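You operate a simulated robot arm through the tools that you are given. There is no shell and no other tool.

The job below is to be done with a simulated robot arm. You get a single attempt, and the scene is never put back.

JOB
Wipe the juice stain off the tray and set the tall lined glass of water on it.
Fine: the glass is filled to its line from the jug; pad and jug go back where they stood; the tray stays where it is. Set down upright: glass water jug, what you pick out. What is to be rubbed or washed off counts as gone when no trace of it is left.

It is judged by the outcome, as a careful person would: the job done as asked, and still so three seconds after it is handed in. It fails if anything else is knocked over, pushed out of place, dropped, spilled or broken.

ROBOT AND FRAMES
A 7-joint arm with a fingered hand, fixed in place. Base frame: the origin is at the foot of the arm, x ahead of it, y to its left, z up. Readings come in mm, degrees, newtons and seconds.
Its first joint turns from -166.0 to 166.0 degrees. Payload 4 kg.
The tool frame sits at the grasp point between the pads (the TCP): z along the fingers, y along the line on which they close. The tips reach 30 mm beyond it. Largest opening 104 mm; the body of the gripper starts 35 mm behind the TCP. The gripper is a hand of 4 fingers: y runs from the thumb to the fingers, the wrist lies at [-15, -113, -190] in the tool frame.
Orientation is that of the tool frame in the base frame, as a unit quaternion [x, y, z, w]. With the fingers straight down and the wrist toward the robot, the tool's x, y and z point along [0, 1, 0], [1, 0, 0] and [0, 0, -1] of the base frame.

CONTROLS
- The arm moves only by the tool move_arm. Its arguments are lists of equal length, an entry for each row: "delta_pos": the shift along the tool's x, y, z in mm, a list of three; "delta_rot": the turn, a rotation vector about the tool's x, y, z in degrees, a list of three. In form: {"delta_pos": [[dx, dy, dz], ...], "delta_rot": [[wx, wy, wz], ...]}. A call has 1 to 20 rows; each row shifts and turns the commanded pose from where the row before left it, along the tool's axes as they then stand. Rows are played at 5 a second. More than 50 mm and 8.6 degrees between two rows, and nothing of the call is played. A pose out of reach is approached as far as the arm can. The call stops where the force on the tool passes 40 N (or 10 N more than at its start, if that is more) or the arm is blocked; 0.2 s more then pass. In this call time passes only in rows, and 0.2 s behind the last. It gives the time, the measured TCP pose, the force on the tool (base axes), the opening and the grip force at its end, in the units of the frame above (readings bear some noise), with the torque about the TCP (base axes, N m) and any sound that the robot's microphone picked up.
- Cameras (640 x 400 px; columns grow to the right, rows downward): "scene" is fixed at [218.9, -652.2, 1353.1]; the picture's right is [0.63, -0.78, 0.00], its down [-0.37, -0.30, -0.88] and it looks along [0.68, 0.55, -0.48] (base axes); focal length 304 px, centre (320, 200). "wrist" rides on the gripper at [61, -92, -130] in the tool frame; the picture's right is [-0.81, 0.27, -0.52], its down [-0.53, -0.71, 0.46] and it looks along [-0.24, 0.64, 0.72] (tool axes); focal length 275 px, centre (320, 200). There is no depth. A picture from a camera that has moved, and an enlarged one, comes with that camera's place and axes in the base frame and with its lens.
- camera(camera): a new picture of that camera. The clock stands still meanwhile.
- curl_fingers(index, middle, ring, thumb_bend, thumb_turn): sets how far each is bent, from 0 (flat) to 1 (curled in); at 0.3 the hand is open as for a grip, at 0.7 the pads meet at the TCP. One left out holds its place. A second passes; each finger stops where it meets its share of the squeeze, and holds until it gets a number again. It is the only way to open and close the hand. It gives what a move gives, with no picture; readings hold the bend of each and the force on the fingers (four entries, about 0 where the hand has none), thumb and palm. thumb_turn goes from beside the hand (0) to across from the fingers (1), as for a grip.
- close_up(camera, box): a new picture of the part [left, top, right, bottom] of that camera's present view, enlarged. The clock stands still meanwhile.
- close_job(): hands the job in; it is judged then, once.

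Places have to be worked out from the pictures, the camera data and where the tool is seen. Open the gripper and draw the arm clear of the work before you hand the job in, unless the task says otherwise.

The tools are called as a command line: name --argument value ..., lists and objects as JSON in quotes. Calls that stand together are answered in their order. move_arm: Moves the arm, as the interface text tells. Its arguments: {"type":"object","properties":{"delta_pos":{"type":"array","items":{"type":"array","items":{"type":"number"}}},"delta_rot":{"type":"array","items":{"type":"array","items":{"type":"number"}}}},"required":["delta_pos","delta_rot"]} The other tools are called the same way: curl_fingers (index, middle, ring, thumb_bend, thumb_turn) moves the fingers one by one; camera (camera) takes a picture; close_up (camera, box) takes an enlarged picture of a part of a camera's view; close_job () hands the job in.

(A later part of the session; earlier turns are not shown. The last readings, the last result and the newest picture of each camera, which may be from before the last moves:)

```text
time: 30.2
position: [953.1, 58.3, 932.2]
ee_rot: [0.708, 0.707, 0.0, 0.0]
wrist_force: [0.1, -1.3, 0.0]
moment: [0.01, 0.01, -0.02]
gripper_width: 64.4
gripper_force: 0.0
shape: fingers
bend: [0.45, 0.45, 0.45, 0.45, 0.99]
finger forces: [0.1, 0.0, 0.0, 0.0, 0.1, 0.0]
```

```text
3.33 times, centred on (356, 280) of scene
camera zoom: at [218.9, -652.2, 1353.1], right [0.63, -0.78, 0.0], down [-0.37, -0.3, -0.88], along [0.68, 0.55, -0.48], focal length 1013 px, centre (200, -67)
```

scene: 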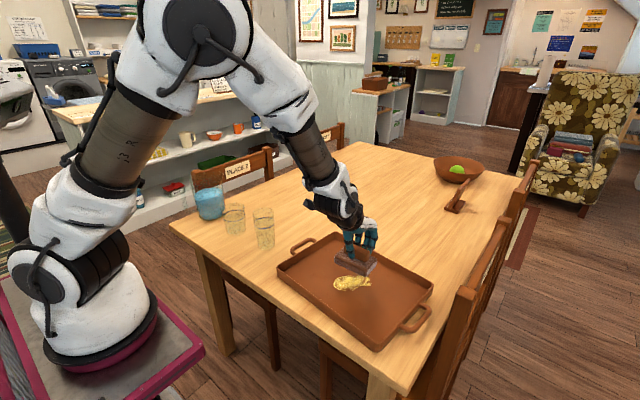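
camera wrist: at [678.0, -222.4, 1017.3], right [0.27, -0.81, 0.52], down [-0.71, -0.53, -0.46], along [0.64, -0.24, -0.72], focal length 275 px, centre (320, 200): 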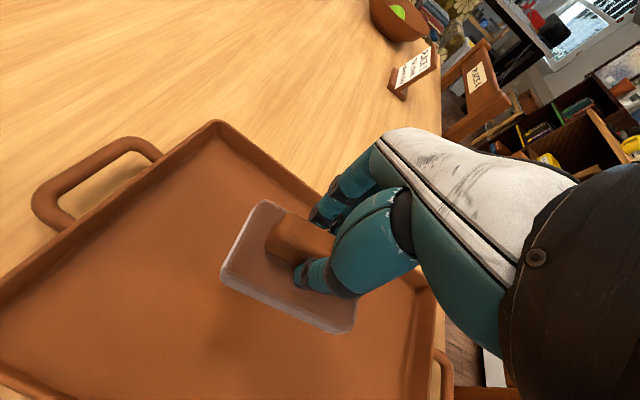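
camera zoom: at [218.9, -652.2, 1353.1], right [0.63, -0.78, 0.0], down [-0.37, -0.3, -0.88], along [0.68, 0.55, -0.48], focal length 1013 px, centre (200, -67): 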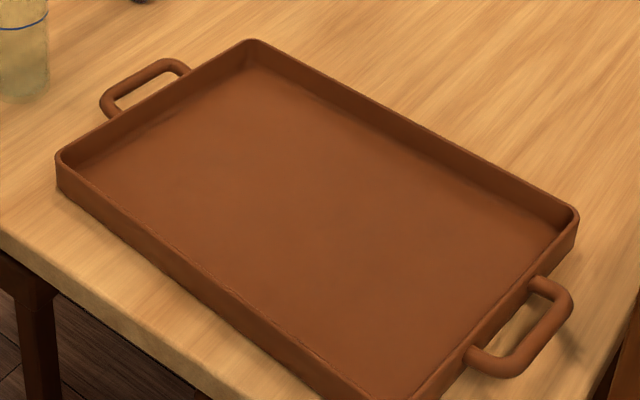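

The pad is back exactly, and the tray is clean and unmoved. Next I raise the hand and swing it to a spot near (560, 350, 960) so the wrist camera can look at the jug's handle and spout.

move_arm --delta_pos '[[0, 0, -35], [0, 0, -35], [24.3, -32.7, 2], [24.3, -32.7, 2], [24.3, -32.7, 2], [24.3, -32.7, 2], [24.3, -32.7, 2], [24.3, -32.7, 2], [24.3, -32.7, 2], [24.3, -32.7, 2], [24.3, -32.7, 2], [24.3, -32.7, 2], [24.3, -32.7, 2], [24.3, -32.7, 2]]' --delta_rot '[[0, 0, 0], [0, 0, 0], [0, 0, 0], [0, 0, 0], [0, 0, 0], [0, 0, 0], [0, 0, 0], [0, 0, 0], [0, 0, 0], [0, 0, 0], [0, 0, 0], [0, 0, 0], [0, 0, 0], [0, 0, 0]]'

camera --camera "wrist"

```text
time: 33.2
position: [555.0, 353.4, 978.0]
ee_rot: [0.707, 0.708, 0.001, -0.006]
wrist_force: [-0.9, 0.4, 1.2]
moment: [-0.08, -0.02, 0.02]
gripper_width: 64.8
gripper_force: 0.0
shape: fingers
bend: [0.45, 0.45, 0.45, 0.45, 0.99]
finger forces: [0.0, 0.0, 0.1, 0.0, 0.0, 0.1]
```

```text
taken
camera wrist: at [465.3, 411.6, 1109.2], right [0.28, -0.81, 0.51], down [-0.72, -0.53, -0.45], along [0.64, -0.24, -0.73], focal length 275 px, centre (320, 200)
```

wrist: 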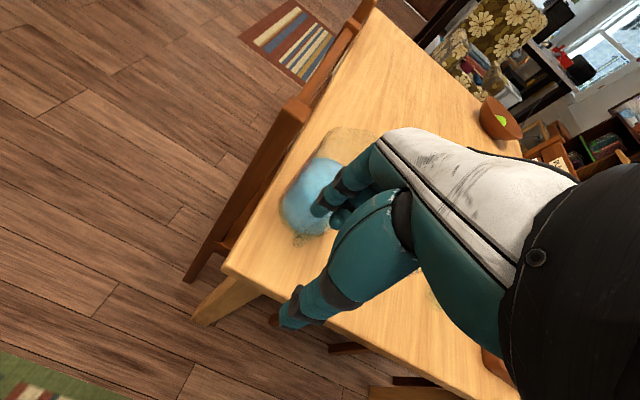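

The hand hides the jug. I shift to about (672, 225, 975) so the jug appears in the free left half of the wrist view.

move_arm --delta_pos '[[-32, 29, 0], [-32, 29, 0], [-32, 29, 0], [-32, 29, 0]]' --delta_rot '[[0, 0, 0], [0, 0, 0], [0, 0, 0], [0, 0, 0]]'

camera --camera "wrist"

close_up --camera "wrist" --box '[80, 60, 340, 320]'

```text
time: 34.2
position: [676.2, 220.7, 976.5]
ee_rot: [0.708, 0.706, -0.001, 0.001]
wrist_force: [-0.6, -0.4, 0.3]
moment: [0.0, -0.01, -0.02]
gripper_width: 65.2
gripper_force: 0.1
shape: fingers
bend: [0.45, 0.45, 0.45, 0.45, 0.99]
finger forces: [0.1, 0.1, 0.1, 0.0, 0.0, 0.1]
```

```text
taken
camera wrist: at [585.9, 281.8, 1106.4], right [0.27, -0.81, 0.52], down [-0.71, -0.53, -0.45], along [0.64, -0.25, -0.72], focal length 275 px, centre (320, 200)
```

wrist: 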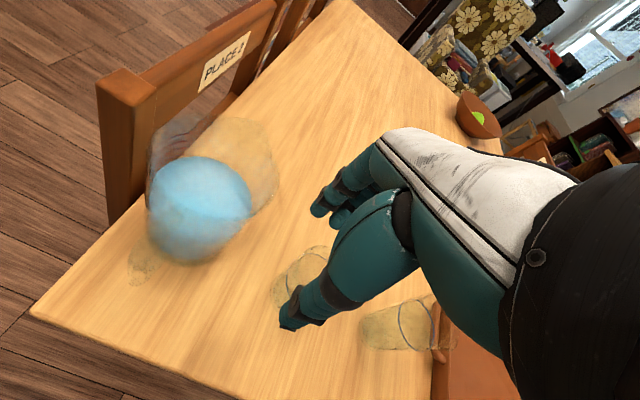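

```text
1.54 times, centred on (210, 190) of wrist
camera zoom: at [585.9, 281.8, 1106.4], right [0.27, -0.81, 0.52], down [-0.71, -0.53, -0.45], along [0.64, -0.25, -0.72], focal length 424 px, centre (489, 215)
```

zoom: 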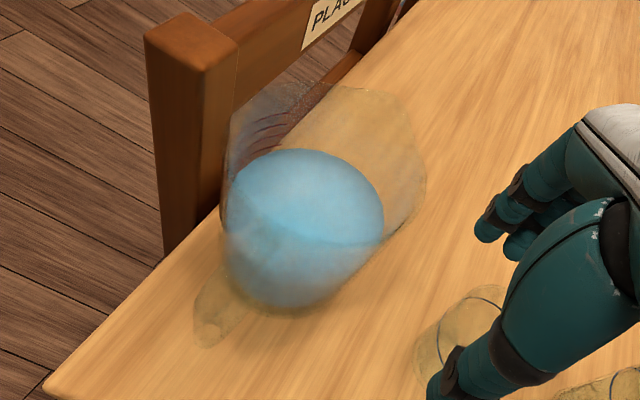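

I zoom in tightly on the jug, to separate the handle from refraction.

close_up --camera "wrist" --box '[115, 150, 205, 290]'

close_up --camera "wrist" --box '[130, 100, 290, 220]'

close_up --camera "scene" --box '[190, 168, 232, 224]'

```text
2.86 times, centred on (160, 220) of wrist
camera zoom: at [585.9, 281.8, 1106.4], right [0.27, -0.81, 0.52], down [-0.71, -0.53, -0.45], along [0.64, -0.25, -0.72], focal length 786 px, centre (777, 143)
```

zoom: 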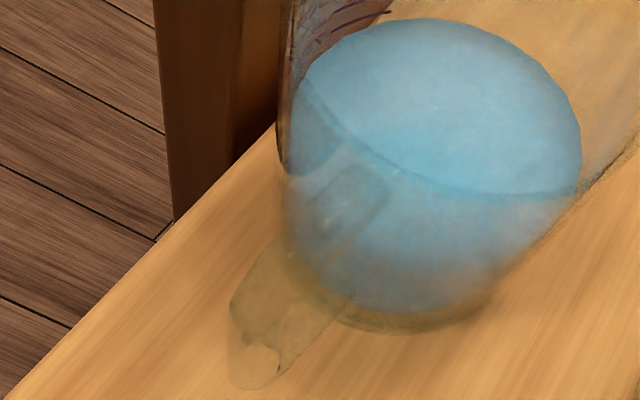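

```text
3.33 times, centred on (210, 160) of wrist
camera zoom: at [585.9, 281.8, 1106.4], right [0.27, -0.81, 0.52], down [-0.71, -0.53, -0.45], along [0.64, -0.25, -0.72], focal length 918 px, centre (687, 333)
```

zoom: 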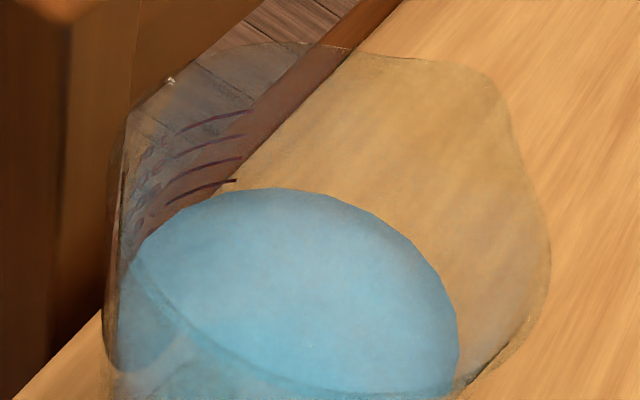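

```text
7.14 times, centred on (211, 196) of scene
camera zoom: at [218.9, -652.2, 1353.1], right [0.63, -0.78, 0.0], down [-0.37, -0.3, -0.88], along [0.68, 0.55, -0.48], focal length 2171 px, centre (1099, 229)
```

zoom: 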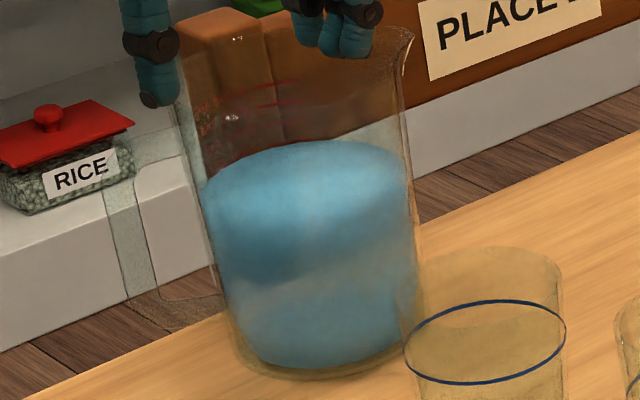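

The scene zoom shows it well: the jug's C-handle points toward the robot (about -x) and the spout away (+x). I plan to grip the jug body from above with the closing axis along y, so I move over it and yaw the hand 90° to test that orientation and look down at the rim.

move_arm --delta_pos '[[0, 0, -40], [32, 17, 0], [32, 17, 0], [32, 17, 0], [0, 0, 0], [0, 0, 0], [0, 0, 0], [0, 0, 0], [0, 0, 0], [0, 0, 0], [0, 0, 0], [0, 0, 0], [0, 0, 0], [0, 0, 0], [0, 0, 0]]' --delta_rot '[[0, 0, 0], [0, 0, 0], [0, 0, 0], [0, 0, 0], [0, 0, 8.2], [0, 0, 8.2], [0, 0, 8.2], [0, 0, 8.2], [0, 0, 8.2], [0, 0, 8.2], [0, 0, 8.2], [0, 0, 8.2], [0, 0, 8.2], [0, 0, 8.2], [0, 0, 8]]'

camera --camera "wrist"

camera --camera "scene"

```text
time: 35.6
position: [733.4, 309.2, 1087.3]
ee_rot: [0.799, 0.596, 0.051, -0.066]
wrist_force: [0.4, -0.4, -1.3]
moment: [0.0, 0.01, -0.03]
gripper_width: 64.9
gripper_force: 0.0
shape: fingers
bend: [0.45, 0.45, 0.45, 0.45, 0.99]
finger forces: [0.0, 0.0, 0.1, 0.0, 0.0, 0.0]
stopped in row 7: the arm was blocked; the commanded pose is now the measured one
```

```text
taken
camera wrist: at [663.3, 370.2, 1230.1], right [0.03, -0.93, 0.37], down [-0.83, -0.23, -0.5], along [0.55, -0.29, -0.78], focal length 275 px, centre (320, 200)
```

wrist: 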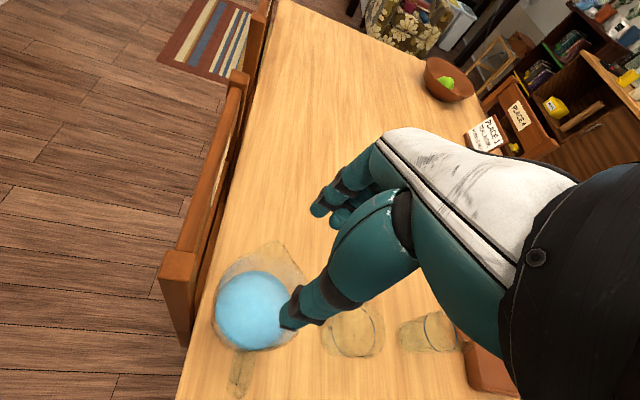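

```text
taken
```

scene: 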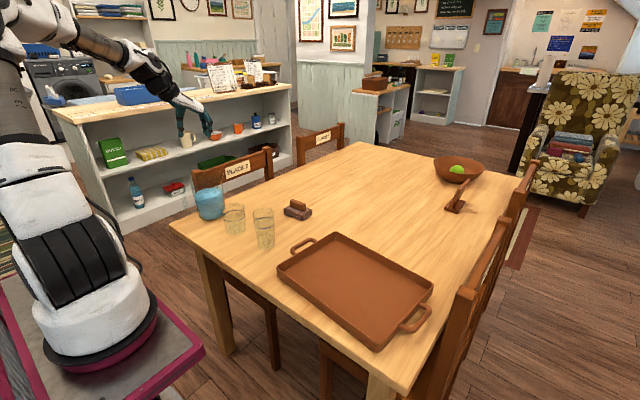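

The yaw in that direction is blocked after about 16°, but this view from above is useful: the handle does point toward the robot. I zoom in on the rim for the spout's direction.

close_up --camera "wrist" --box '[190, 220, 340, 400]'

close_up --camera "wrist" --box '[200, 225, 310, 310]'

close_up --camera "scene" --box '[180, 165, 236, 225]'

```text
2.22 times, centred on (265, 310) of wrist
camera zoom: at [663.3, 370.2, 1230.1], right [0.03, -0.93, 0.37], down [-0.83, -0.23, -0.5], along [0.55, -0.29, -0.78], focal length 612 px, centre (442, -44)
```

zoom: 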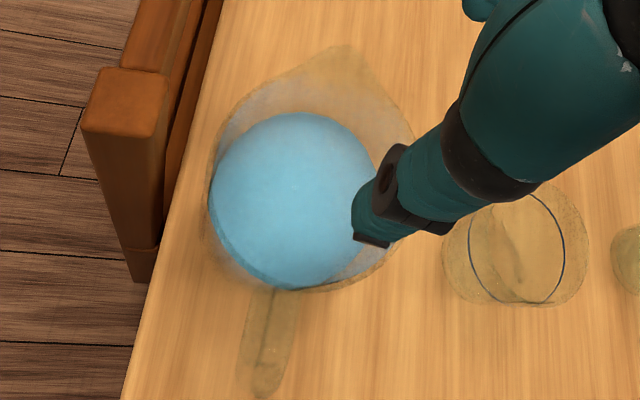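

```text
4.71 times, centred on (255, 268) of wrist
camera zoom: at [663.3, 370.2, 1230.1], right [0.03, -0.93, 0.37], down [-0.83, -0.23, -0.5], along [0.55, -0.29, -0.78], focal length 1295 px, centre (626, -118)
```

zoom: 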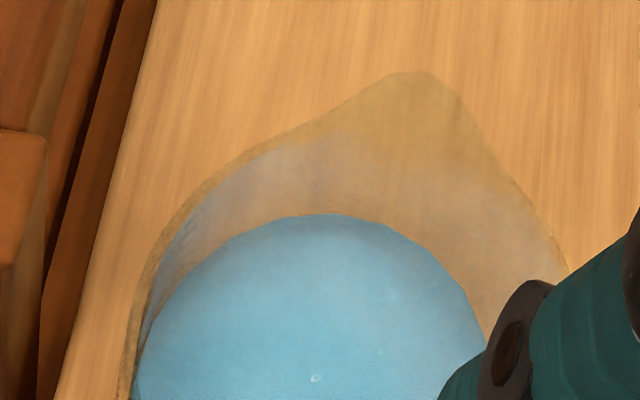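

```text
6.67 times, centred on (208, 195) of scene
camera zoom: at [218.9, -652.2, 1353.1], right [0.63, -0.78, 0.0], down [-0.37, -0.3, -0.88], along [0.68, 0.55, -0.48], focal length 2026 px, centre (1067, 233)
```

zoom: 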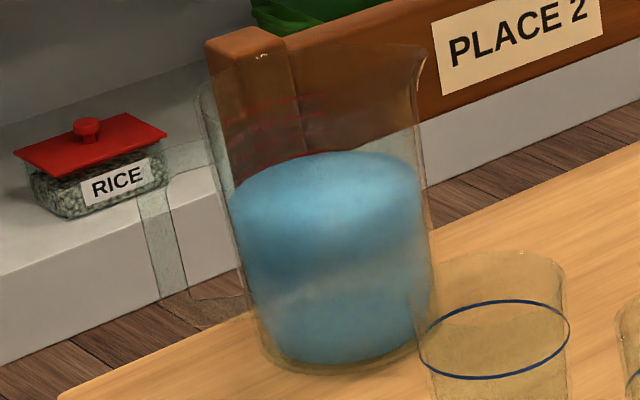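

Seen from above, the jug's centre is about (740, 309), spout tip at about (818, 303), handle end about (649, 312): the axis lies along x. I rotate the hand back the other way in small steps to learn the available yaw range.

move_arm --delta_pos '[[0, 0, 0], [0, 0, 0], [0, 0, 0], [0, 0, 0], [0, 0, 0]]' --delta_rot '[[0, 0, -8], [0, 0, -8], [0, 0, -8], [0, 0, -8], [0, 0, -8]]'

camera --camera "scene"

```text
time: 36.8
position: [733.2, 309.7, 1085.1]
ee_rot: [0.546, 0.834, 0.068, -0.043]
wrist_force: [-0.9, 0.1, 0.2]
moment: [-0.01, -0.02, 0.03]
gripper_width: 65.0
gripper_force: 0.0
shape: fingers
bend: [0.45, 0.45, 0.45, 0.45, 0.99]
finger forces: [0.0, 0.1, 0.0, 0.0, 0.1, 0.0]
```

```text
taken
```

scene: 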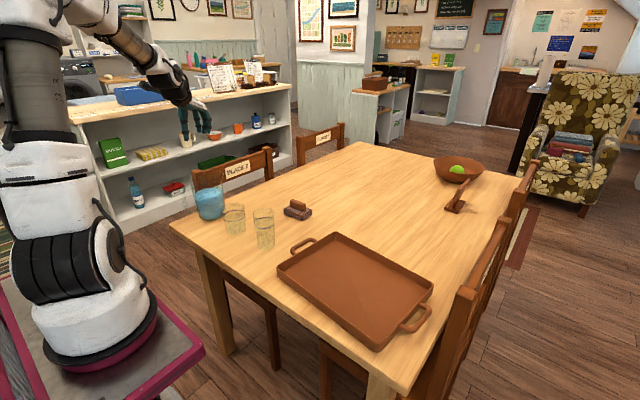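

Now the hand is yawed +23° with a 9° lean. I straighten the lean and continue turning toward yaw +90° (fingers toward +y).

move_arm --delta_pos '[[0, 0, 0], [0, 0, 0], [0, 0, 0], [0, 0, 0], [0, 0, 0], [0, 0, 0], [0, 0, 0], [0, 0, 0], [0, 0, 0], [0, 0, 0]]' --delta_rot '[[1.84, -4.2, 0], [1.84, -4.2, 0], [0, 0, -8.2], [0, 0, -8.2], [0, 0, -8.2], [0, 0, -8.2], [0, 0, -8.2], [0, 0, -8.2], [0, 0, -8.2], [0, 0, -8.2]]'

camera --camera "wrist"

camera --camera "scene"

```text
time: 39.0
position: [732.4, 310.4, 1085.8]
ee_rot: [0.008, 1.0, 0.001, 0.0]
wrist_force: [-0.7, -0.6, -0.3]
moment: [0.01, -0.04, 0.04]
gripper_width: 65.0
gripper_force: 0.2
shape: fingers
bend: [0.45, 0.45, 0.45, 0.45, 0.99]
finger forces: [0.0, 0.0, 0.0, 0.1, 0.0, 0.0]
```

```text
taken
camera wrist: at [670.4, 217.7, 1215.3], right [0.81, 0.26, 0.52], down [0.52, -0.72, -0.46], along [0.25, 0.64, -0.72], focal length 275 px, centre (320, 200)
```

wrist: 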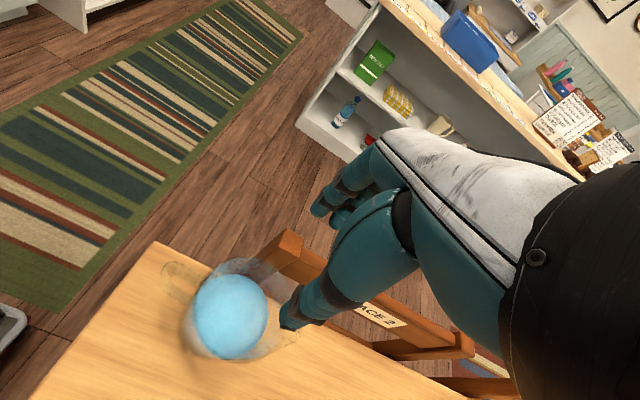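

```text
taken
```

scene: 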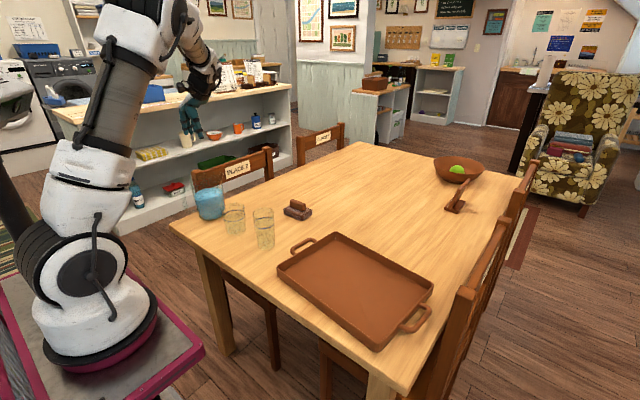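

Yaw +90° is fine, so I'll grip the jug that way later. First the glass: I swing back to the default hand orientation above the tall glass at about (735, 2, 960).

move_arm --delta_pos '[[0, -28, 11.5], [-4, -27.7, 11.5], [-7.9, -26.9, 11.5], [-11.6, -25.5, 11.5], [-15.1, -23.6, 11.5], [-18.3, -21.2, 11.5], [-21.2, -18.3, 11.5], [-23.6, -15.1, 11.5], [-25.5, -11.6, 11.5], [-26.9, -7.9, 11.5], [-27.7, -4, 11.5]]' --delta_rot '[[0, 0, 8.18], [0, 0, 8.18], [0, 0, 8.18], [0, 0, 8.18], [0, 0, 8.18], [0, 0, 8.18], [0, 0, 8.18], [0, 0, 8.18], [0, 0, 8.18], [0, 0, 8.18], [0, 0, 8.2]]'

camera --camera "wrist"

camera --camera "scene"

```text
time: 41.4
position: [727.6, 1.6, 958.2]
ee_rot: [0.714, 0.7, 0.002, 0.0]
wrist_force: [0.3, 1.0, 0.0]
moment: [0.03, -0.01, 0.0]
gripper_width: 65.0
gripper_force: 0.1
shape: fingers
bend: [0.45, 0.45, 0.45, 0.45, 0.99]
finger forces: [0.0, 0.0, 0.0, 0.0, 0.0, 0.0]
```

```text
taken
camera wrist: at [638.1, 63.0, 1087.8], right [0.26, -0.82, 0.52], down [-0.72, -0.52, -0.46], along [0.64, -0.25, -0.72], focal length 275 px, centre (320, 200)
```

wrist: 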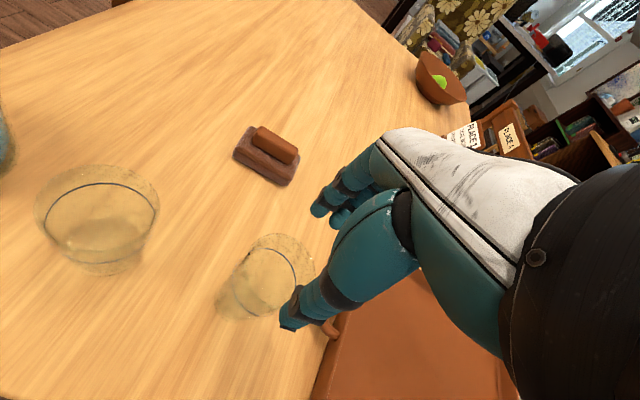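

```text
taken
```

scene: 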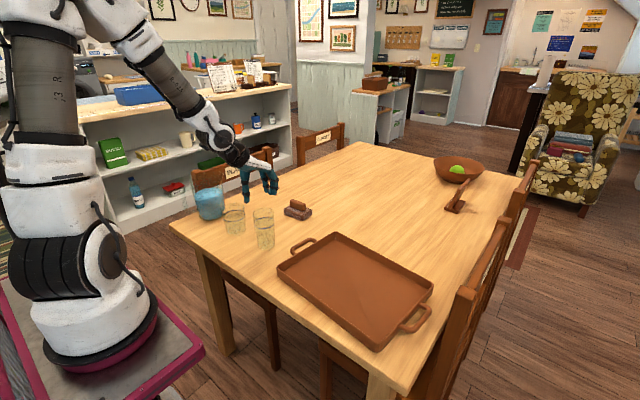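

The right-hand one in this view is the tall glass. I zoom in on it from both cameras to fix its axis and rim height.

close_up --camera "wrist" --box '[200, 215, 340, 335]'

close_up --camera "scene" --box '[235, 195, 295, 255]'

```text
3.33 times, centred on (270, 275) of wrist
camera zoom: at [638.1, 63.0, 1087.8], right [0.26, -0.82, 0.52], down [-0.72, -0.52, -0.46], along [0.64, -0.25, -0.72], focal length 918 px, centre (487, -50)
```

zoom: 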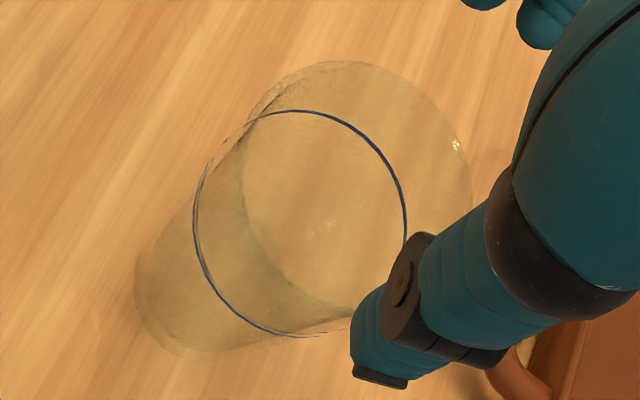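

```text
6.67 times, centred on (265, 225) of scene
camera zoom: at [218.9, -652.2, 1353.1], right [0.63, -0.78, 0.0], down [-0.37, -0.3, -0.88], along [0.68, 0.55, -0.48], focal length 2026 px, centre (687, 33)
```

zoom: 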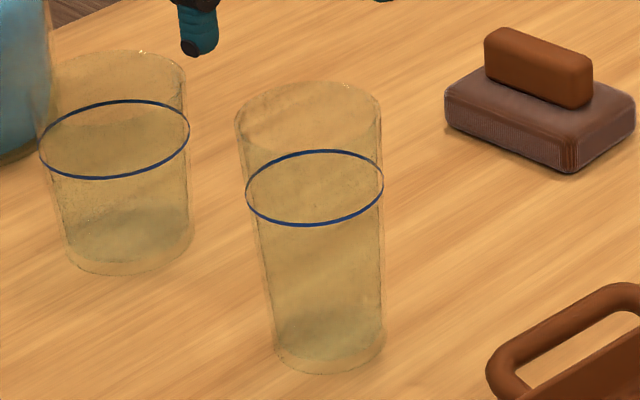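

The glass axis is at about (738, -2) with its rim near z 865. I open the hand to 0.3 and move to about (737, 6, 900) first, then check the alignment.

curl_fingers --index 0.3 --middle 0.3 --ring 0.3 --thumb_bend 0.3 --thumb_turn 1.0

move_arm --delta_pos '[[2, 4, 20], [2, 4, 20], [0, 0, 15]]' --delta_rot '[[0, 0, 0], [0, 0, 0], [0, 0, 0]]'

camera --camera "wrist"

close_up --camera "scene" --box '[225, 165, 305, 255]'

```text
time: 42.4
position: [728.4, 2.4, 958.2]
ee_rot: [0.714, 0.701, 0.001, -0.001]
wrist_force: [0.0, 0.2, -0.2]
moment: [-0.03, 0.03, 0.0]
gripper_width: 102.9
gripper_force: 0.1
shape: fingers
bend: [0.3, 0.3, 0.3, 0.3, 0.98]
finger forces: [0.1, 0.0, 0.1, 0.0, 0.1, 0.1]
```

```text
time: 43.2
position: [736.6, 6.0, 903.1]
ee_rot: [0.713, 0.701, 0.001, 0.0]
wrist_force: [-0.2, -0.2, -1.0]
moment: [0.0, -0.01, 0.0]
gripper_width: 102.8
gripper_force: 0.0
shape: fingers
bend: [0.3, 0.3, 0.3, 0.3, 0.98]
finger forces: [0.0, 0.0, 0.0, 0.0, 0.1, 0.0]
```

```text
taken
camera wrist: at [646.5, 67.0, 1032.8], right [0.26, -0.82, 0.52], down [-0.72, -0.52, -0.46], along [0.64, -0.25, -0.72], focal length 275 px, centre (320, 200)
```

wrist: 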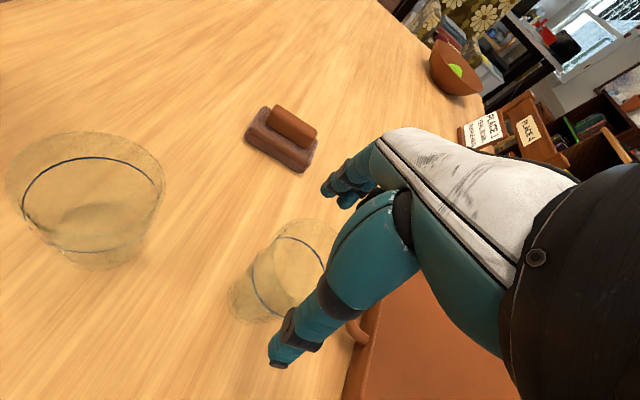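

```text
4.44 times, centred on (265, 210) of scene
camera zoom: at [218.9, -652.2, 1353.1], right [0.63, -0.78, 0.0], down [-0.37, -0.3, -0.88], along [0.68, 0.55, -0.48], focal length 1351 px, centre (564, 156)
```

zoom: 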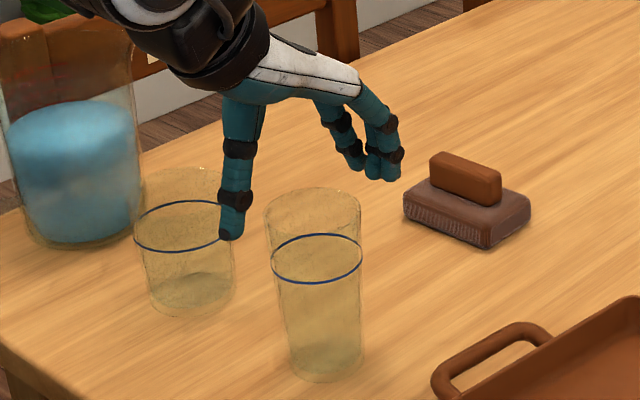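

The tips straddle the glass (about 104 mm opening over a 66 mm rim). I lower to TCP z ≈ 843, shifting 3 mm toward -y.

move_arm --delta_pos '[[-3, 0, 15], [0, 0, 15], [0, 0, 15], [0, 0, 15]]' --delta_rot '[[0, 0, 0], [0, 0, 0], [0, 0, 0], [0, 0, 0]]'

close_up --camera "scene" --box '[225, 175, 305, 265]'

close_up --camera "wrist" --box '[190, 140, 430, 380]'

```text
time: 44.2
position: [735.9, 1.7, 843.8]
ee_rot: [0.713, 0.701, 0.002, 0.0]
wrist_force: [1.1, 0.6, 2.8]
moment: [0.0, -0.01, 0.0]
gripper_width: 103.3
gripper_force: 0.9
shape: fingers
bend: [0.3, 0.3, 0.3, 0.3, 0.98]
finger forces: [1.6, 0.0, 0.0, 0.0, 0.1, 0.1]
```

```text
4.44 times, centred on (265, 220) of scene
camera zoom: at [218.9, -652.2, 1353.1], right [0.63, -0.78, 0.0], down [-0.37, -0.3, -0.88], along [0.68, 0.55, -0.48], focal length 1351 px, centre (564, 111)
```

zoom: 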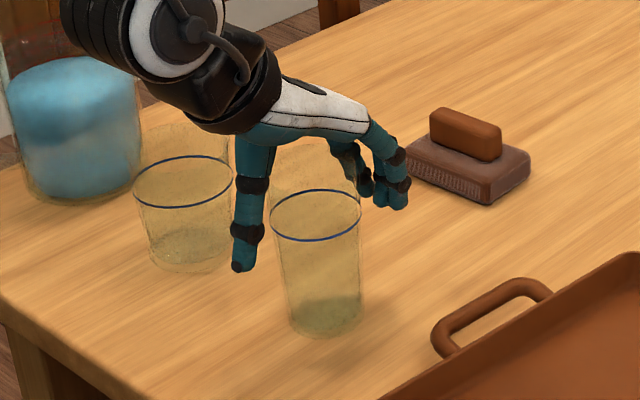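

```text
1.67 times, centred on (310, 260) of wrist
camera zoom: at [645.5, 63.8, 973.1], right [0.26, -0.82, 0.52], down [-0.72, -0.52, -0.46], along [0.64, -0.25, -0.72], focal length 459 px, centre (337, 100)
```

zoom: 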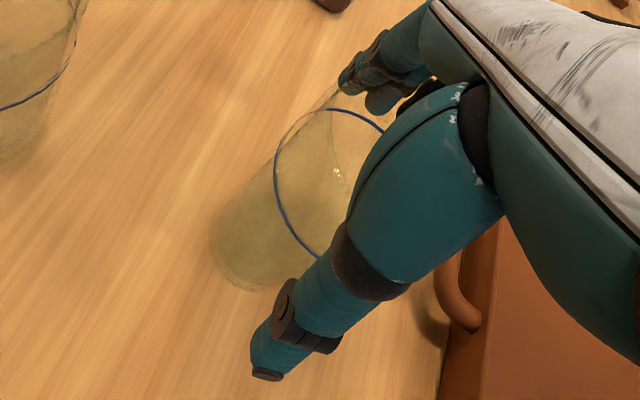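

The index finger's inner side lightly touches the rim because the fingers slant outward near the palm. I rise 9 mm to free it, then close index, middle and thumb gently, keeping the ring finger away.

move_arm --delta_pos '[[0, 0, -5], [0, 0, -5]]' --delta_rot '[[0, 0, 0], [0, 0, 0]]'

curl_fingers --index 0.43 --middle 0.43 --ring 0.36 --thumb_bend 0.43 --thumb_turn 1.0

close_up --camera "scene" --box '[225, 175, 305, 265]'

close_up --camera "wrist" --box '[190, 140, 430, 380]'

```text
time: 44.8
position: [735.0, 2.5, 853.3]
ee_rot: [0.713, 0.701, 0.001, 0.0]
wrist_force: [0.5, -0.4, 0.7]
moment: [-0.01, 0.07, 0.02]
gripper_width: 103.0
gripper_force: 0.1
shape: fingers
bend: [0.3, 0.3, 0.3, 0.3, 0.98]
finger forces: [0.1, 0.0, 0.0, 0.0, 0.1, 0.0]
```

```text
time: 45.8
position: [735.7, 2.7, 853.7]
ee_rot: [0.713, 0.701, 0.002, 0.0]
wrist_force: [0.1, 0.0, 1.8]
moment: [0.01, -0.07, 0.01]
gripper_width: 75.7
gripper_force: 3.7
shape: fingers
bend: [0.41, 0.43, 0.36, 0.42, 0.99]
finger forces: [4.2, 0.0, 0.0, 0.0, 2.9, 0.1]
```

```text
4.44 times, centred on (265, 220) of scene
camera zoom: at [218.9, -652.2, 1353.1], right [0.63, -0.78, 0.0], down [-0.37, -0.3, -0.88], along [0.68, 0.55, -0.48], focal length 1351 px, centre (564, 111)
```

zoom: 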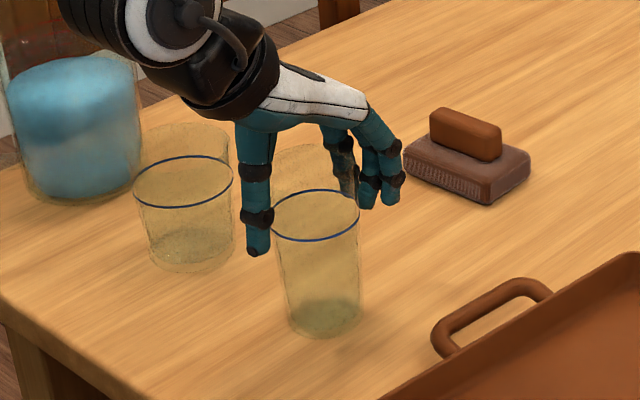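

```text
1.67 times, centred on (310, 260) of wrist
camera zoom: at [645.6, 64.3, 982.9], right [0.26, -0.82, 0.52], down [-0.72, -0.52, -0.46], along [0.64, -0.25, -0.72], focal length 459 px, centre (337, 100)
```

zoom: 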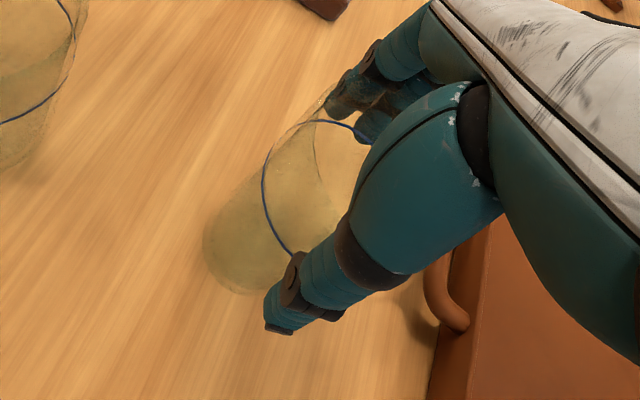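

Contact is on the slanted upper part of the index finger, which is not a good hold. I reopen, rise about 13 mm so the distal pads meet the glass just under its rim, and close again.

curl_fingers --index 0.34 --middle 0.34 --ring 0.34 --thumb_bend 0.34

move_arm --delta_pos '[[0, 1, -7], [0, 1, -6]]' --delta_rot '[[0, 0, 0], [0, 0, 0]]'

curl_fingers --index 0.45 --middle 0.45 --ring 0.38 --thumb_bend 0.45

close_up --camera "scene" --box '[225, 175, 305, 265]'

close_up --camera "wrist" --box '[190, 140, 430, 380]'

```text
time: 46.8
position: [735.5, 3.4, 853.0]
ee_rot: [0.713, 0.701, 0.002, 0.0]
wrist_force: [1.0, 0.7, -0.7]
moment: [0.01, 0.01, -0.02]
gripper_width: 93.1
gripper_force: 0.5
shape: fingers
bend: [0.34, 0.34, 0.34, 0.34, 0.98]
finger forces: [0.4, 0.0, 0.0, 0.0, 0.0, 0.1]
```

```text
time: 47.4
position: [738.7, 1.3, 867.0]
ee_rot: [0.713, 0.701, 0.001, 0.001]
wrist_force: [-0.3, 0.6, -0.5]
moment: [-0.02, 0.0, -0.02]
gripper_width: 92.8
gripper_force: 0.0
shape: fingers
bend: [0.34, 0.34, 0.34, 0.34, 0.98]
finger forces: [0.0, 0.0, 0.1, 0.1, 0.0, 0.0]
```

```text
time: 48.4
position: [738.4, 3.1, 866.0]
ee_rot: [0.713, 0.701, 0.001, 0.001]
wrist_force: [-0.9, 0.3, 0.5]
moment: [0.02, -0.01, 0.0]
gripper_width: 69.7
gripper_force: 2.2
shape: fingers
bend: [0.44, 0.45, 0.38, 0.43, 0.99]
finger forces: [1.8, 0.1, 0.1, 0.0, 2.3, 0.0]
```

```text
4.44 times, centred on (265, 220) of scene
camera zoom: at [218.9, -652.2, 1353.1], right [0.63, -0.78, 0.0], down [-0.37, -0.3, -0.88], along [0.68, 0.55, -0.48], focal length 1351 px, centre (564, 111)
```

zoom: 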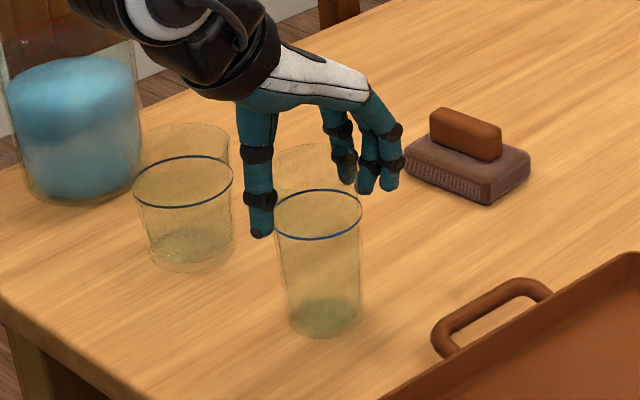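

```text
1.67 times, centred on (310, 260) of wrist
camera zoom: at [648.1, 64.2, 995.8], right [0.26, -0.82, 0.52], down [-0.72, -0.52, -0.46], along [0.64, -0.25, -0.72], focal length 459 px, centre (337, 100)
```

zoom: 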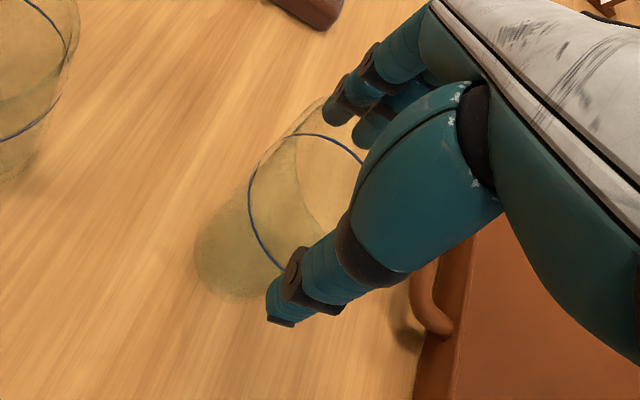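

Index and thumb pads touch just below the rim. I squeeze to a moderate force and bring the middle finger on.

curl_fingers --index 0.54 --middle 0.51 --ring 0.38 --thumb_bend 0.55

move_arm --delta_pos '[[0, 0, -3], [0, 0, -7], [0, 0, -15]]' --delta_rot '[[0, 0, 0], [0, 0, 0], [0, 0, 0]]'

close_up --camera "scene" --box '[225, 165, 305, 255]'

close_up --camera "wrist" --box '[190, 140, 430, 380]'

```text
time: 49.4
position: [737.7, 2.8, 865.1]
ee_rot: [0.713, 0.702, 0.002, -0.001]
wrist_force: [0.7, 0.5, 0.1]
moment: [-0.02, -0.13, -0.01]
gripper_width: 63.0
gripper_force: 13.4
shape: fingers
bend: [0.46, 0.48, 0.38, 0.47, 1.0]
finger forces: [9.9, 3.3, 0.1, 0.0, 13.0, 0.1]
```

```text
time: 50.2
position: [739.0, 2.6, 890.9]
ee_rot: [0.713, 0.702, 0.001, 0.001]
wrist_force: [0.3, 0.7, -2.5]
moment: [0.0, 0.0, 0.01]
gripper_width: 63.0
gripper_force: 12.5
shape: fingers
bend: [0.46, 0.48, 0.38, 0.48, 1.0]
finger forces: [9.3, 2.9, 0.0, 0.0, 12.8, 0.0]
```

```text
4.44 times, centred on (265, 210) of scene
camera zoom: at [218.9, -652.2, 1353.1], right [0.63, -0.78, 0.0], down [-0.37, -0.3, -0.88], along [0.68, 0.55, -0.48], focal length 1351 px, centre (564, 156)
```

zoom: 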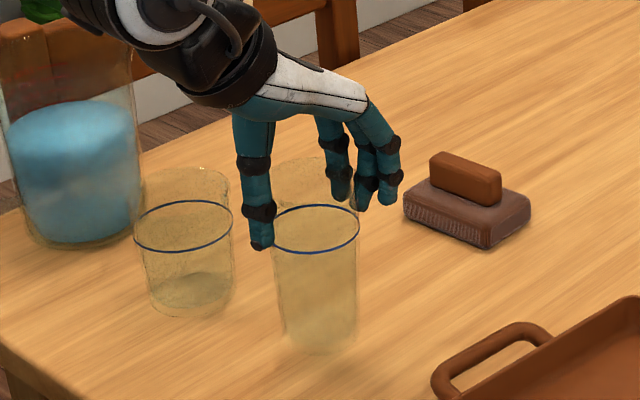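

```text
1.67 times, centred on (310, 260) of wrist
camera zoom: at [648.6, 64.2, 1021.1], right [0.26, -0.82, 0.52], down [-0.72, -0.52, -0.46], along [0.64, -0.25, -0.72], focal length 459 px, centre (337, 100)
```

zoom: 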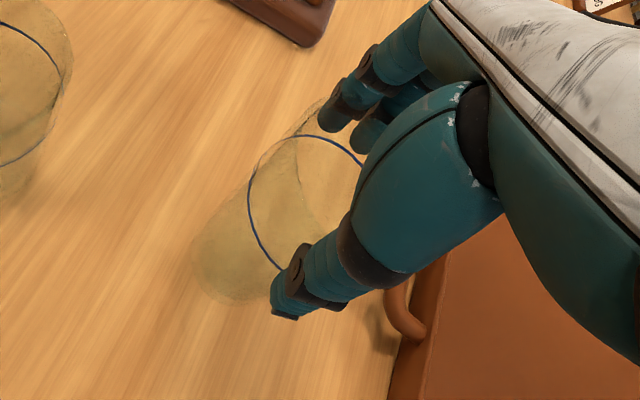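

The glass is lifted (2.5 N, about 220 g) and hangs upright. I raise it to clear the tray rim and carry it to about (741, -230) over the tray.

move_arm --delta_pos '[[0, 0, -17], [0, 0, -18], [-20, 0, 0], [-30, 0, 0], [-30, 0, 0], [-30, 0, 0], [-30, 0, 0], [-30, 0, 0], [-30, 0, 0], [-22, 0, 0], [-10, 0, 0]]' --delta_rot '[[0, 0, 0], [0, 0, 0], [0, 0, 0], [0, 0, 0], [0, 0, 0], [0, 0, 0], [0, 0, 0], [0, 0, 0], [0, 0, 0], [0, 0, 0], [0, 0, 0]]'

close_up --camera "scene" --box '[260, 180, 452, 330]'

camera --camera "wrist"

```text
time: 52.6
position: [733.1, -230.2, 924.5]
ee_rot: [0.713, 0.701, 0.0, -0.001]
wrist_force: [0.4, 0.1, -2.4]
moment: [-0.01, -0.01, 0.0]
gripper_width: 62.6
gripper_force: 12.6
shape: fingers
bend: [0.46, 0.48, 0.38, 0.48, 1.0]
finger forces: [9.2, 2.9, 0.0, 0.0, 12.5, 0.1]
```

```text
2.67 times, centred on (356, 255) of scene
camera zoom: at [218.9, -652.2, 1353.1], right [0.63, -0.78, 0.0], down [-0.37, -0.3, -0.88], along [0.68, 0.55, -0.48], focal length 810 px, centre (224, 53)
```

zoom: 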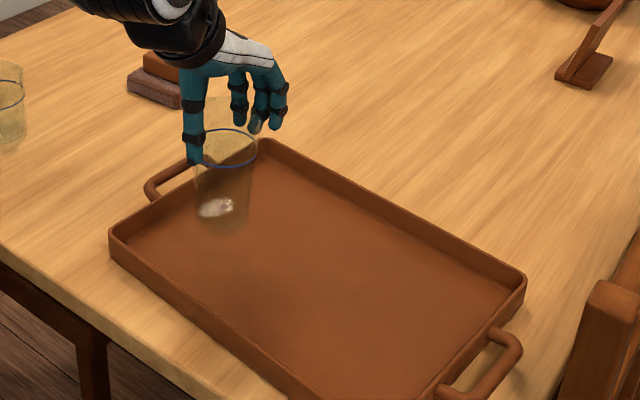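

```text
taken
camera wrist: at [643.4, -169.0, 1055.3], right [0.26, -0.82, 0.52], down [-0.72, -0.52, -0.46], along [0.64, -0.25, -0.72], focal length 275 px, centre (320, 200)
```

wrist: 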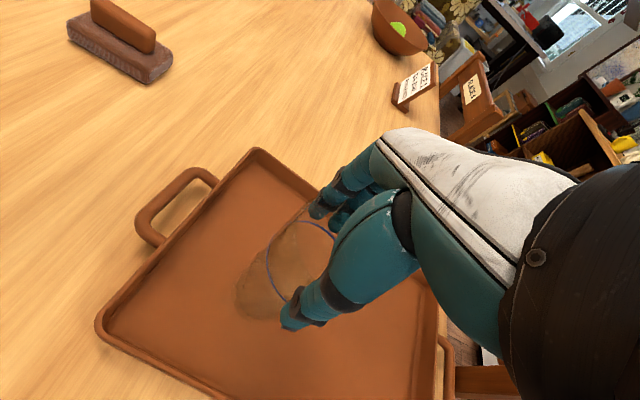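

The glass hovers over the tray with good margin. I shift 10 mm inward and lower toward the tray floor (contact expected at TCP z ≈ 870).

move_arm --delta_pos '[[-8, 10, 10], [0, 0, 15], [0, 0, 15], [0, 0, 8]]' --delta_rot '[[0, 0, 0], [0, 0, 0], [0, 0, 0], [0, 0, 0]]'

move_arm --delta_pos '[[0, 0, 2], [0, 0, 1.5]]' --delta_rot '[[0, 0, 0], [0, 0, 0]]'

close_up --camera "scene" --box '[260, 180, 400, 300]'

```text
time: 53.6
position: [743.1, -237.9, 877.9]
ee_rot: [0.713, 0.702, 0.001, 0.0]
wrist_force: [0.2, 0.9, -2.8]
moment: [0.02, 0.0, 0.0]
gripper_width: 62.8
gripper_force: 12.4
shape: fingers
bend: [0.46, 0.48, 0.38, 0.48, 1.0]
finger forces: [9.3, 2.8, 0.0, 0.0, 12.5, 0.1]
```

```text
time: 54.2
position: [743.8, -238.4, 873.8]
ee_rot: [0.713, 0.701, 0.001, 0.0]
wrist_force: [0.7, -0.3, -3.2]
moment: [0.02, 0.01, -0.03]
gripper_width: 63.0
gripper_force: 11.8
shape: fingers
bend: [0.46, 0.48, 0.38, 0.48, 1.0]
finger forces: [9.2, 2.9, 0.0, 0.0, 12.5, 0.0]
```

```text
3.33 times, centred on (330, 240) of scene
camera zoom: at [218.9, -652.2, 1353.1], right [0.63, -0.78, 0.0], down [-0.37, -0.3, -0.88], along [0.68, 0.55, -0.48], focal length 1013 px, centre (287, 67)
```

zoom: 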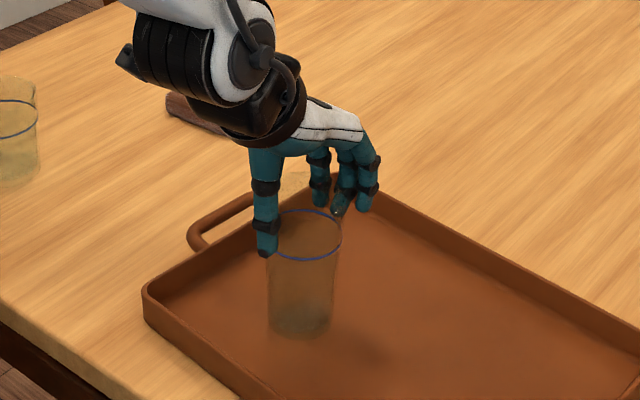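

Not yet touching (weight still 3 N). I continue in 1 mm steps.

move_arm --delta_pos '[[0, 0, 1], [0, 0, 1], [0, 0, 1]]' --delta_rot '[[0, 0, 0], [0, 0, 0], [0, 0, 0]]'

```text
time: 55.0
position: [745.3, -236.6, 870.6]
ee_rot: [0.713, 0.701, 0.002, 0.0]
wrist_force: [-1.1, -0.3, 0.3]
moment: [0.01, 0.05, -0.01]
gripper_width: 62.9
gripper_force: 12.9
shape: fingers
bend: [0.46, 0.48, 0.38, 0.48, 1.0]
finger forces: [9.1, 2.7, 0.0, 0.1, 12.9, 0.1]
```

The glass now rests on the tray (weight gone from the wrist). I release gently in two stages.

curl_fingers --index 0.45 --middle 0.44 --ring 0.38 --thumb_bend 0.46

curl_fingers --index 0.34 --middle 0.34 --ring 0.34 --thumb_bend 0.34

close_up --camera "scene" --box '[260, 180, 400, 300]'

close_up --camera "wrist" --box '[190, 140, 430, 380]'

```text
time: 56.0
position: [745.4, -236.7, 871.8]
ee_rot: [0.713, 0.701, 0.002, 0.0]
wrist_force: [-0.9, 1.3, 1.6]
moment: [0.01, 0.07, 0.03]
gripper_width: 68.6
gripper_force: 2.5
shape: fingers
bend: [0.44, 0.44, 0.38, 0.45, 0.99]
finger forces: [2.2, 0.0, 0.0, 0.0, 3.1, 0.0]
```

```text
time: 57.0
position: [745.2, -236.9, 870.6]
ee_rot: [0.713, 0.701, 0.002, 0.0]
wrist_force: [0.3, 0.3, -0.7]
moment: [-0.03, 0.02, -0.05]
gripper_width: 92.8
gripper_force: 0.1
shape: fingers
bend: [0.34, 0.34, 0.34, 0.34, 0.98]
finger forces: [0.0, 0.0, 0.1, 0.0, 0.0, 0.0]
```

```text
3.33 times, centred on (330, 240) of scene
camera zoom: at [218.9, -652.2, 1353.1], right [0.63, -0.78, 0.0], down [-0.37, -0.3, -0.88], along [0.68, 0.55, -0.48], focal length 1013 px, centre (287, 67)
```

zoom: 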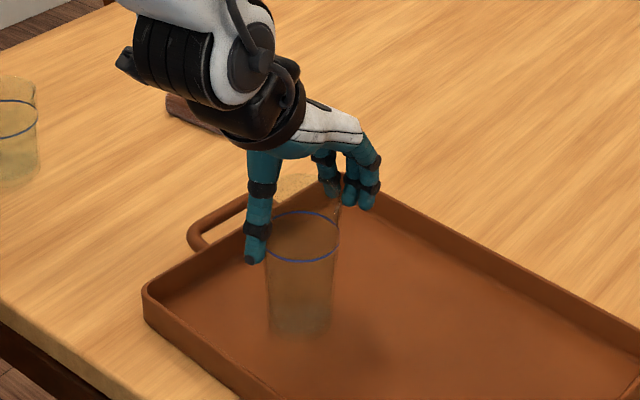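

```text
1.67 times, centred on (310, 260) of wrist
camera zoom: at [654.5, -175.7, 1001.2], right [0.26, -0.82, 0.52], down [-0.72, -0.52, -0.46], along [0.64, -0.25, -0.72], focal length 459 px, centre (337, 100)
```

zoom: 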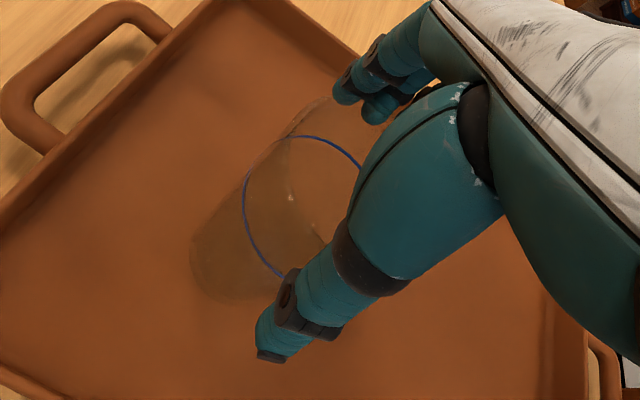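

Released; the glass stands upright on the tray. I lift straight up and then, with the empty hand, test whether a forward-tilted pouring pose (60° pitch) behind the glass is reachable.

move_arm --delta_pos '[[0, 0, -20], [0, 0, -40], [0, 0, -45], [0, 0, -45], [0, 0, -40], [0, -35, 0], [0, -35, 0], [0, -35, 0], [0, 0, 0], [0, 0, 0], [0, 0, 0], [0, 0, 0], [0, 0, 0], [0, 0, 0], [0, 0, 0], [0, 0, 0]]' --delta_rot '[[0, 0, 0], [0, 0, 0], [0, 0, 0], [0, 0, 0], [0, 0, 0], [0, 0, 0], [0, 0, 0], [0, 0, 0], [7.5, 0, 0], [7.5, 0, 0], [7.5, 0, 0], [7.5, 0, 0], [7.5, 0, 0], [7.5, 0, 0], [7.5, 0, 0], [7.5, 0, 0]]'

camera --camera "wrist"

camera --camera "scene"

```text
time: 60.4
position: [639.0, -236.9, 1061.2]
ee_rot: [0.618, 0.607, -0.35, -0.357]
wrist_force: [-0.4, -0.2, 0.6]
moment: [0.03, -0.04, 0.0]
gripper_width: 93.0
gripper_force: 0.0
shape: fingers
bend: [0.34, 0.34, 0.34, 0.34, 0.98]
finger forces: [0.0, 0.1, 0.0, 0.0, 0.0, 0.1]
```

```text
taken
camera wrist: at [707.8, -177.6, 1205.5], right [0.57, -0.82, 0.02], down [-0.76, -0.52, 0.39], along [-0.31, -0.24, -0.92], focal length 275 px, centre (320, 200)
```

wrist: 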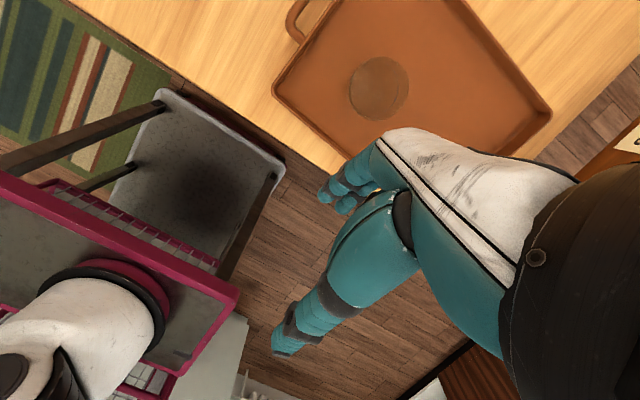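

```text
taken
```

scene: 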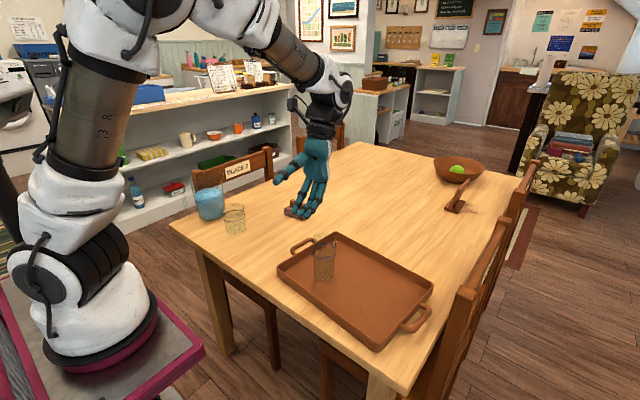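

The 60° forward tilt is fully reachable, and in it the wrist camera looks down on the glass. I return upright and travel back toward the jug with the hand yawed about 15°, planning to hold it with the thumb outside the handle and fingers just inside the wall above the water.

move_arm --delta_pos '[[0, 0, 0], [0, 0, 0], [0, 0, 0], [0, 0, 0], [0, 0, 0], [0, 0, 0], [0, 0, 0], [0, 0, 0], [0, 0, 0], [0, 0, 0]]' --delta_rot '[[-7.5, 0, 0], [-7.5, 0, 0], [-7.5, 0, 0], [-7.5, 0, 0], [-7.5, 0, 0], [-7.5, 0, 0], [-7.5, 0, 0], [-7.5, 0, 0], [0, 0, -8], [0, 0, -8]]'

close_up --camera "scene" --box '[260, 200, 400, 300]'

```text
time: 62.6
position: [638.5, -236.2, 1061.4]
ee_rot: [0.608, 0.794, 0.002, 0.002]
wrist_force: [-1.1, -0.6, -0.1]
moment: [-0.04, 0.01, 0.02]
gripper_width: 92.7
gripper_force: 0.0
shape: fingers
bend: [0.34, 0.34, 0.34, 0.34, 0.98]
finger forces: [0.0, 0.0, 0.0, 0.0, 0.0, 0.1]
```

```text
4.00 times, centred on (330, 250) of scene
camera zoom: at [218.9, -652.2, 1353.1], right [0.63, -0.78, 0.0], down [-0.37, -0.3, -0.88], along [0.68, 0.55, -0.48], focal length 1216 px, centre (280, 0)
```

zoom: 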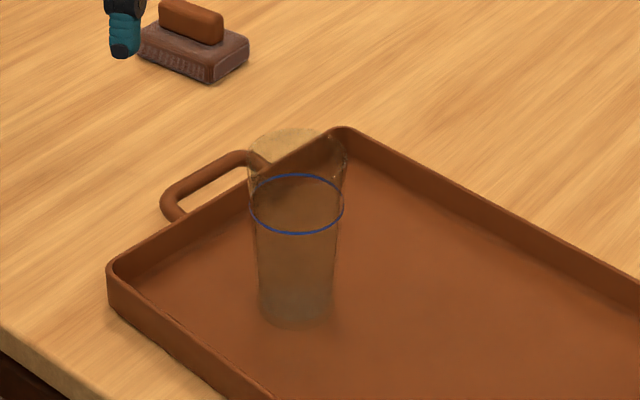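

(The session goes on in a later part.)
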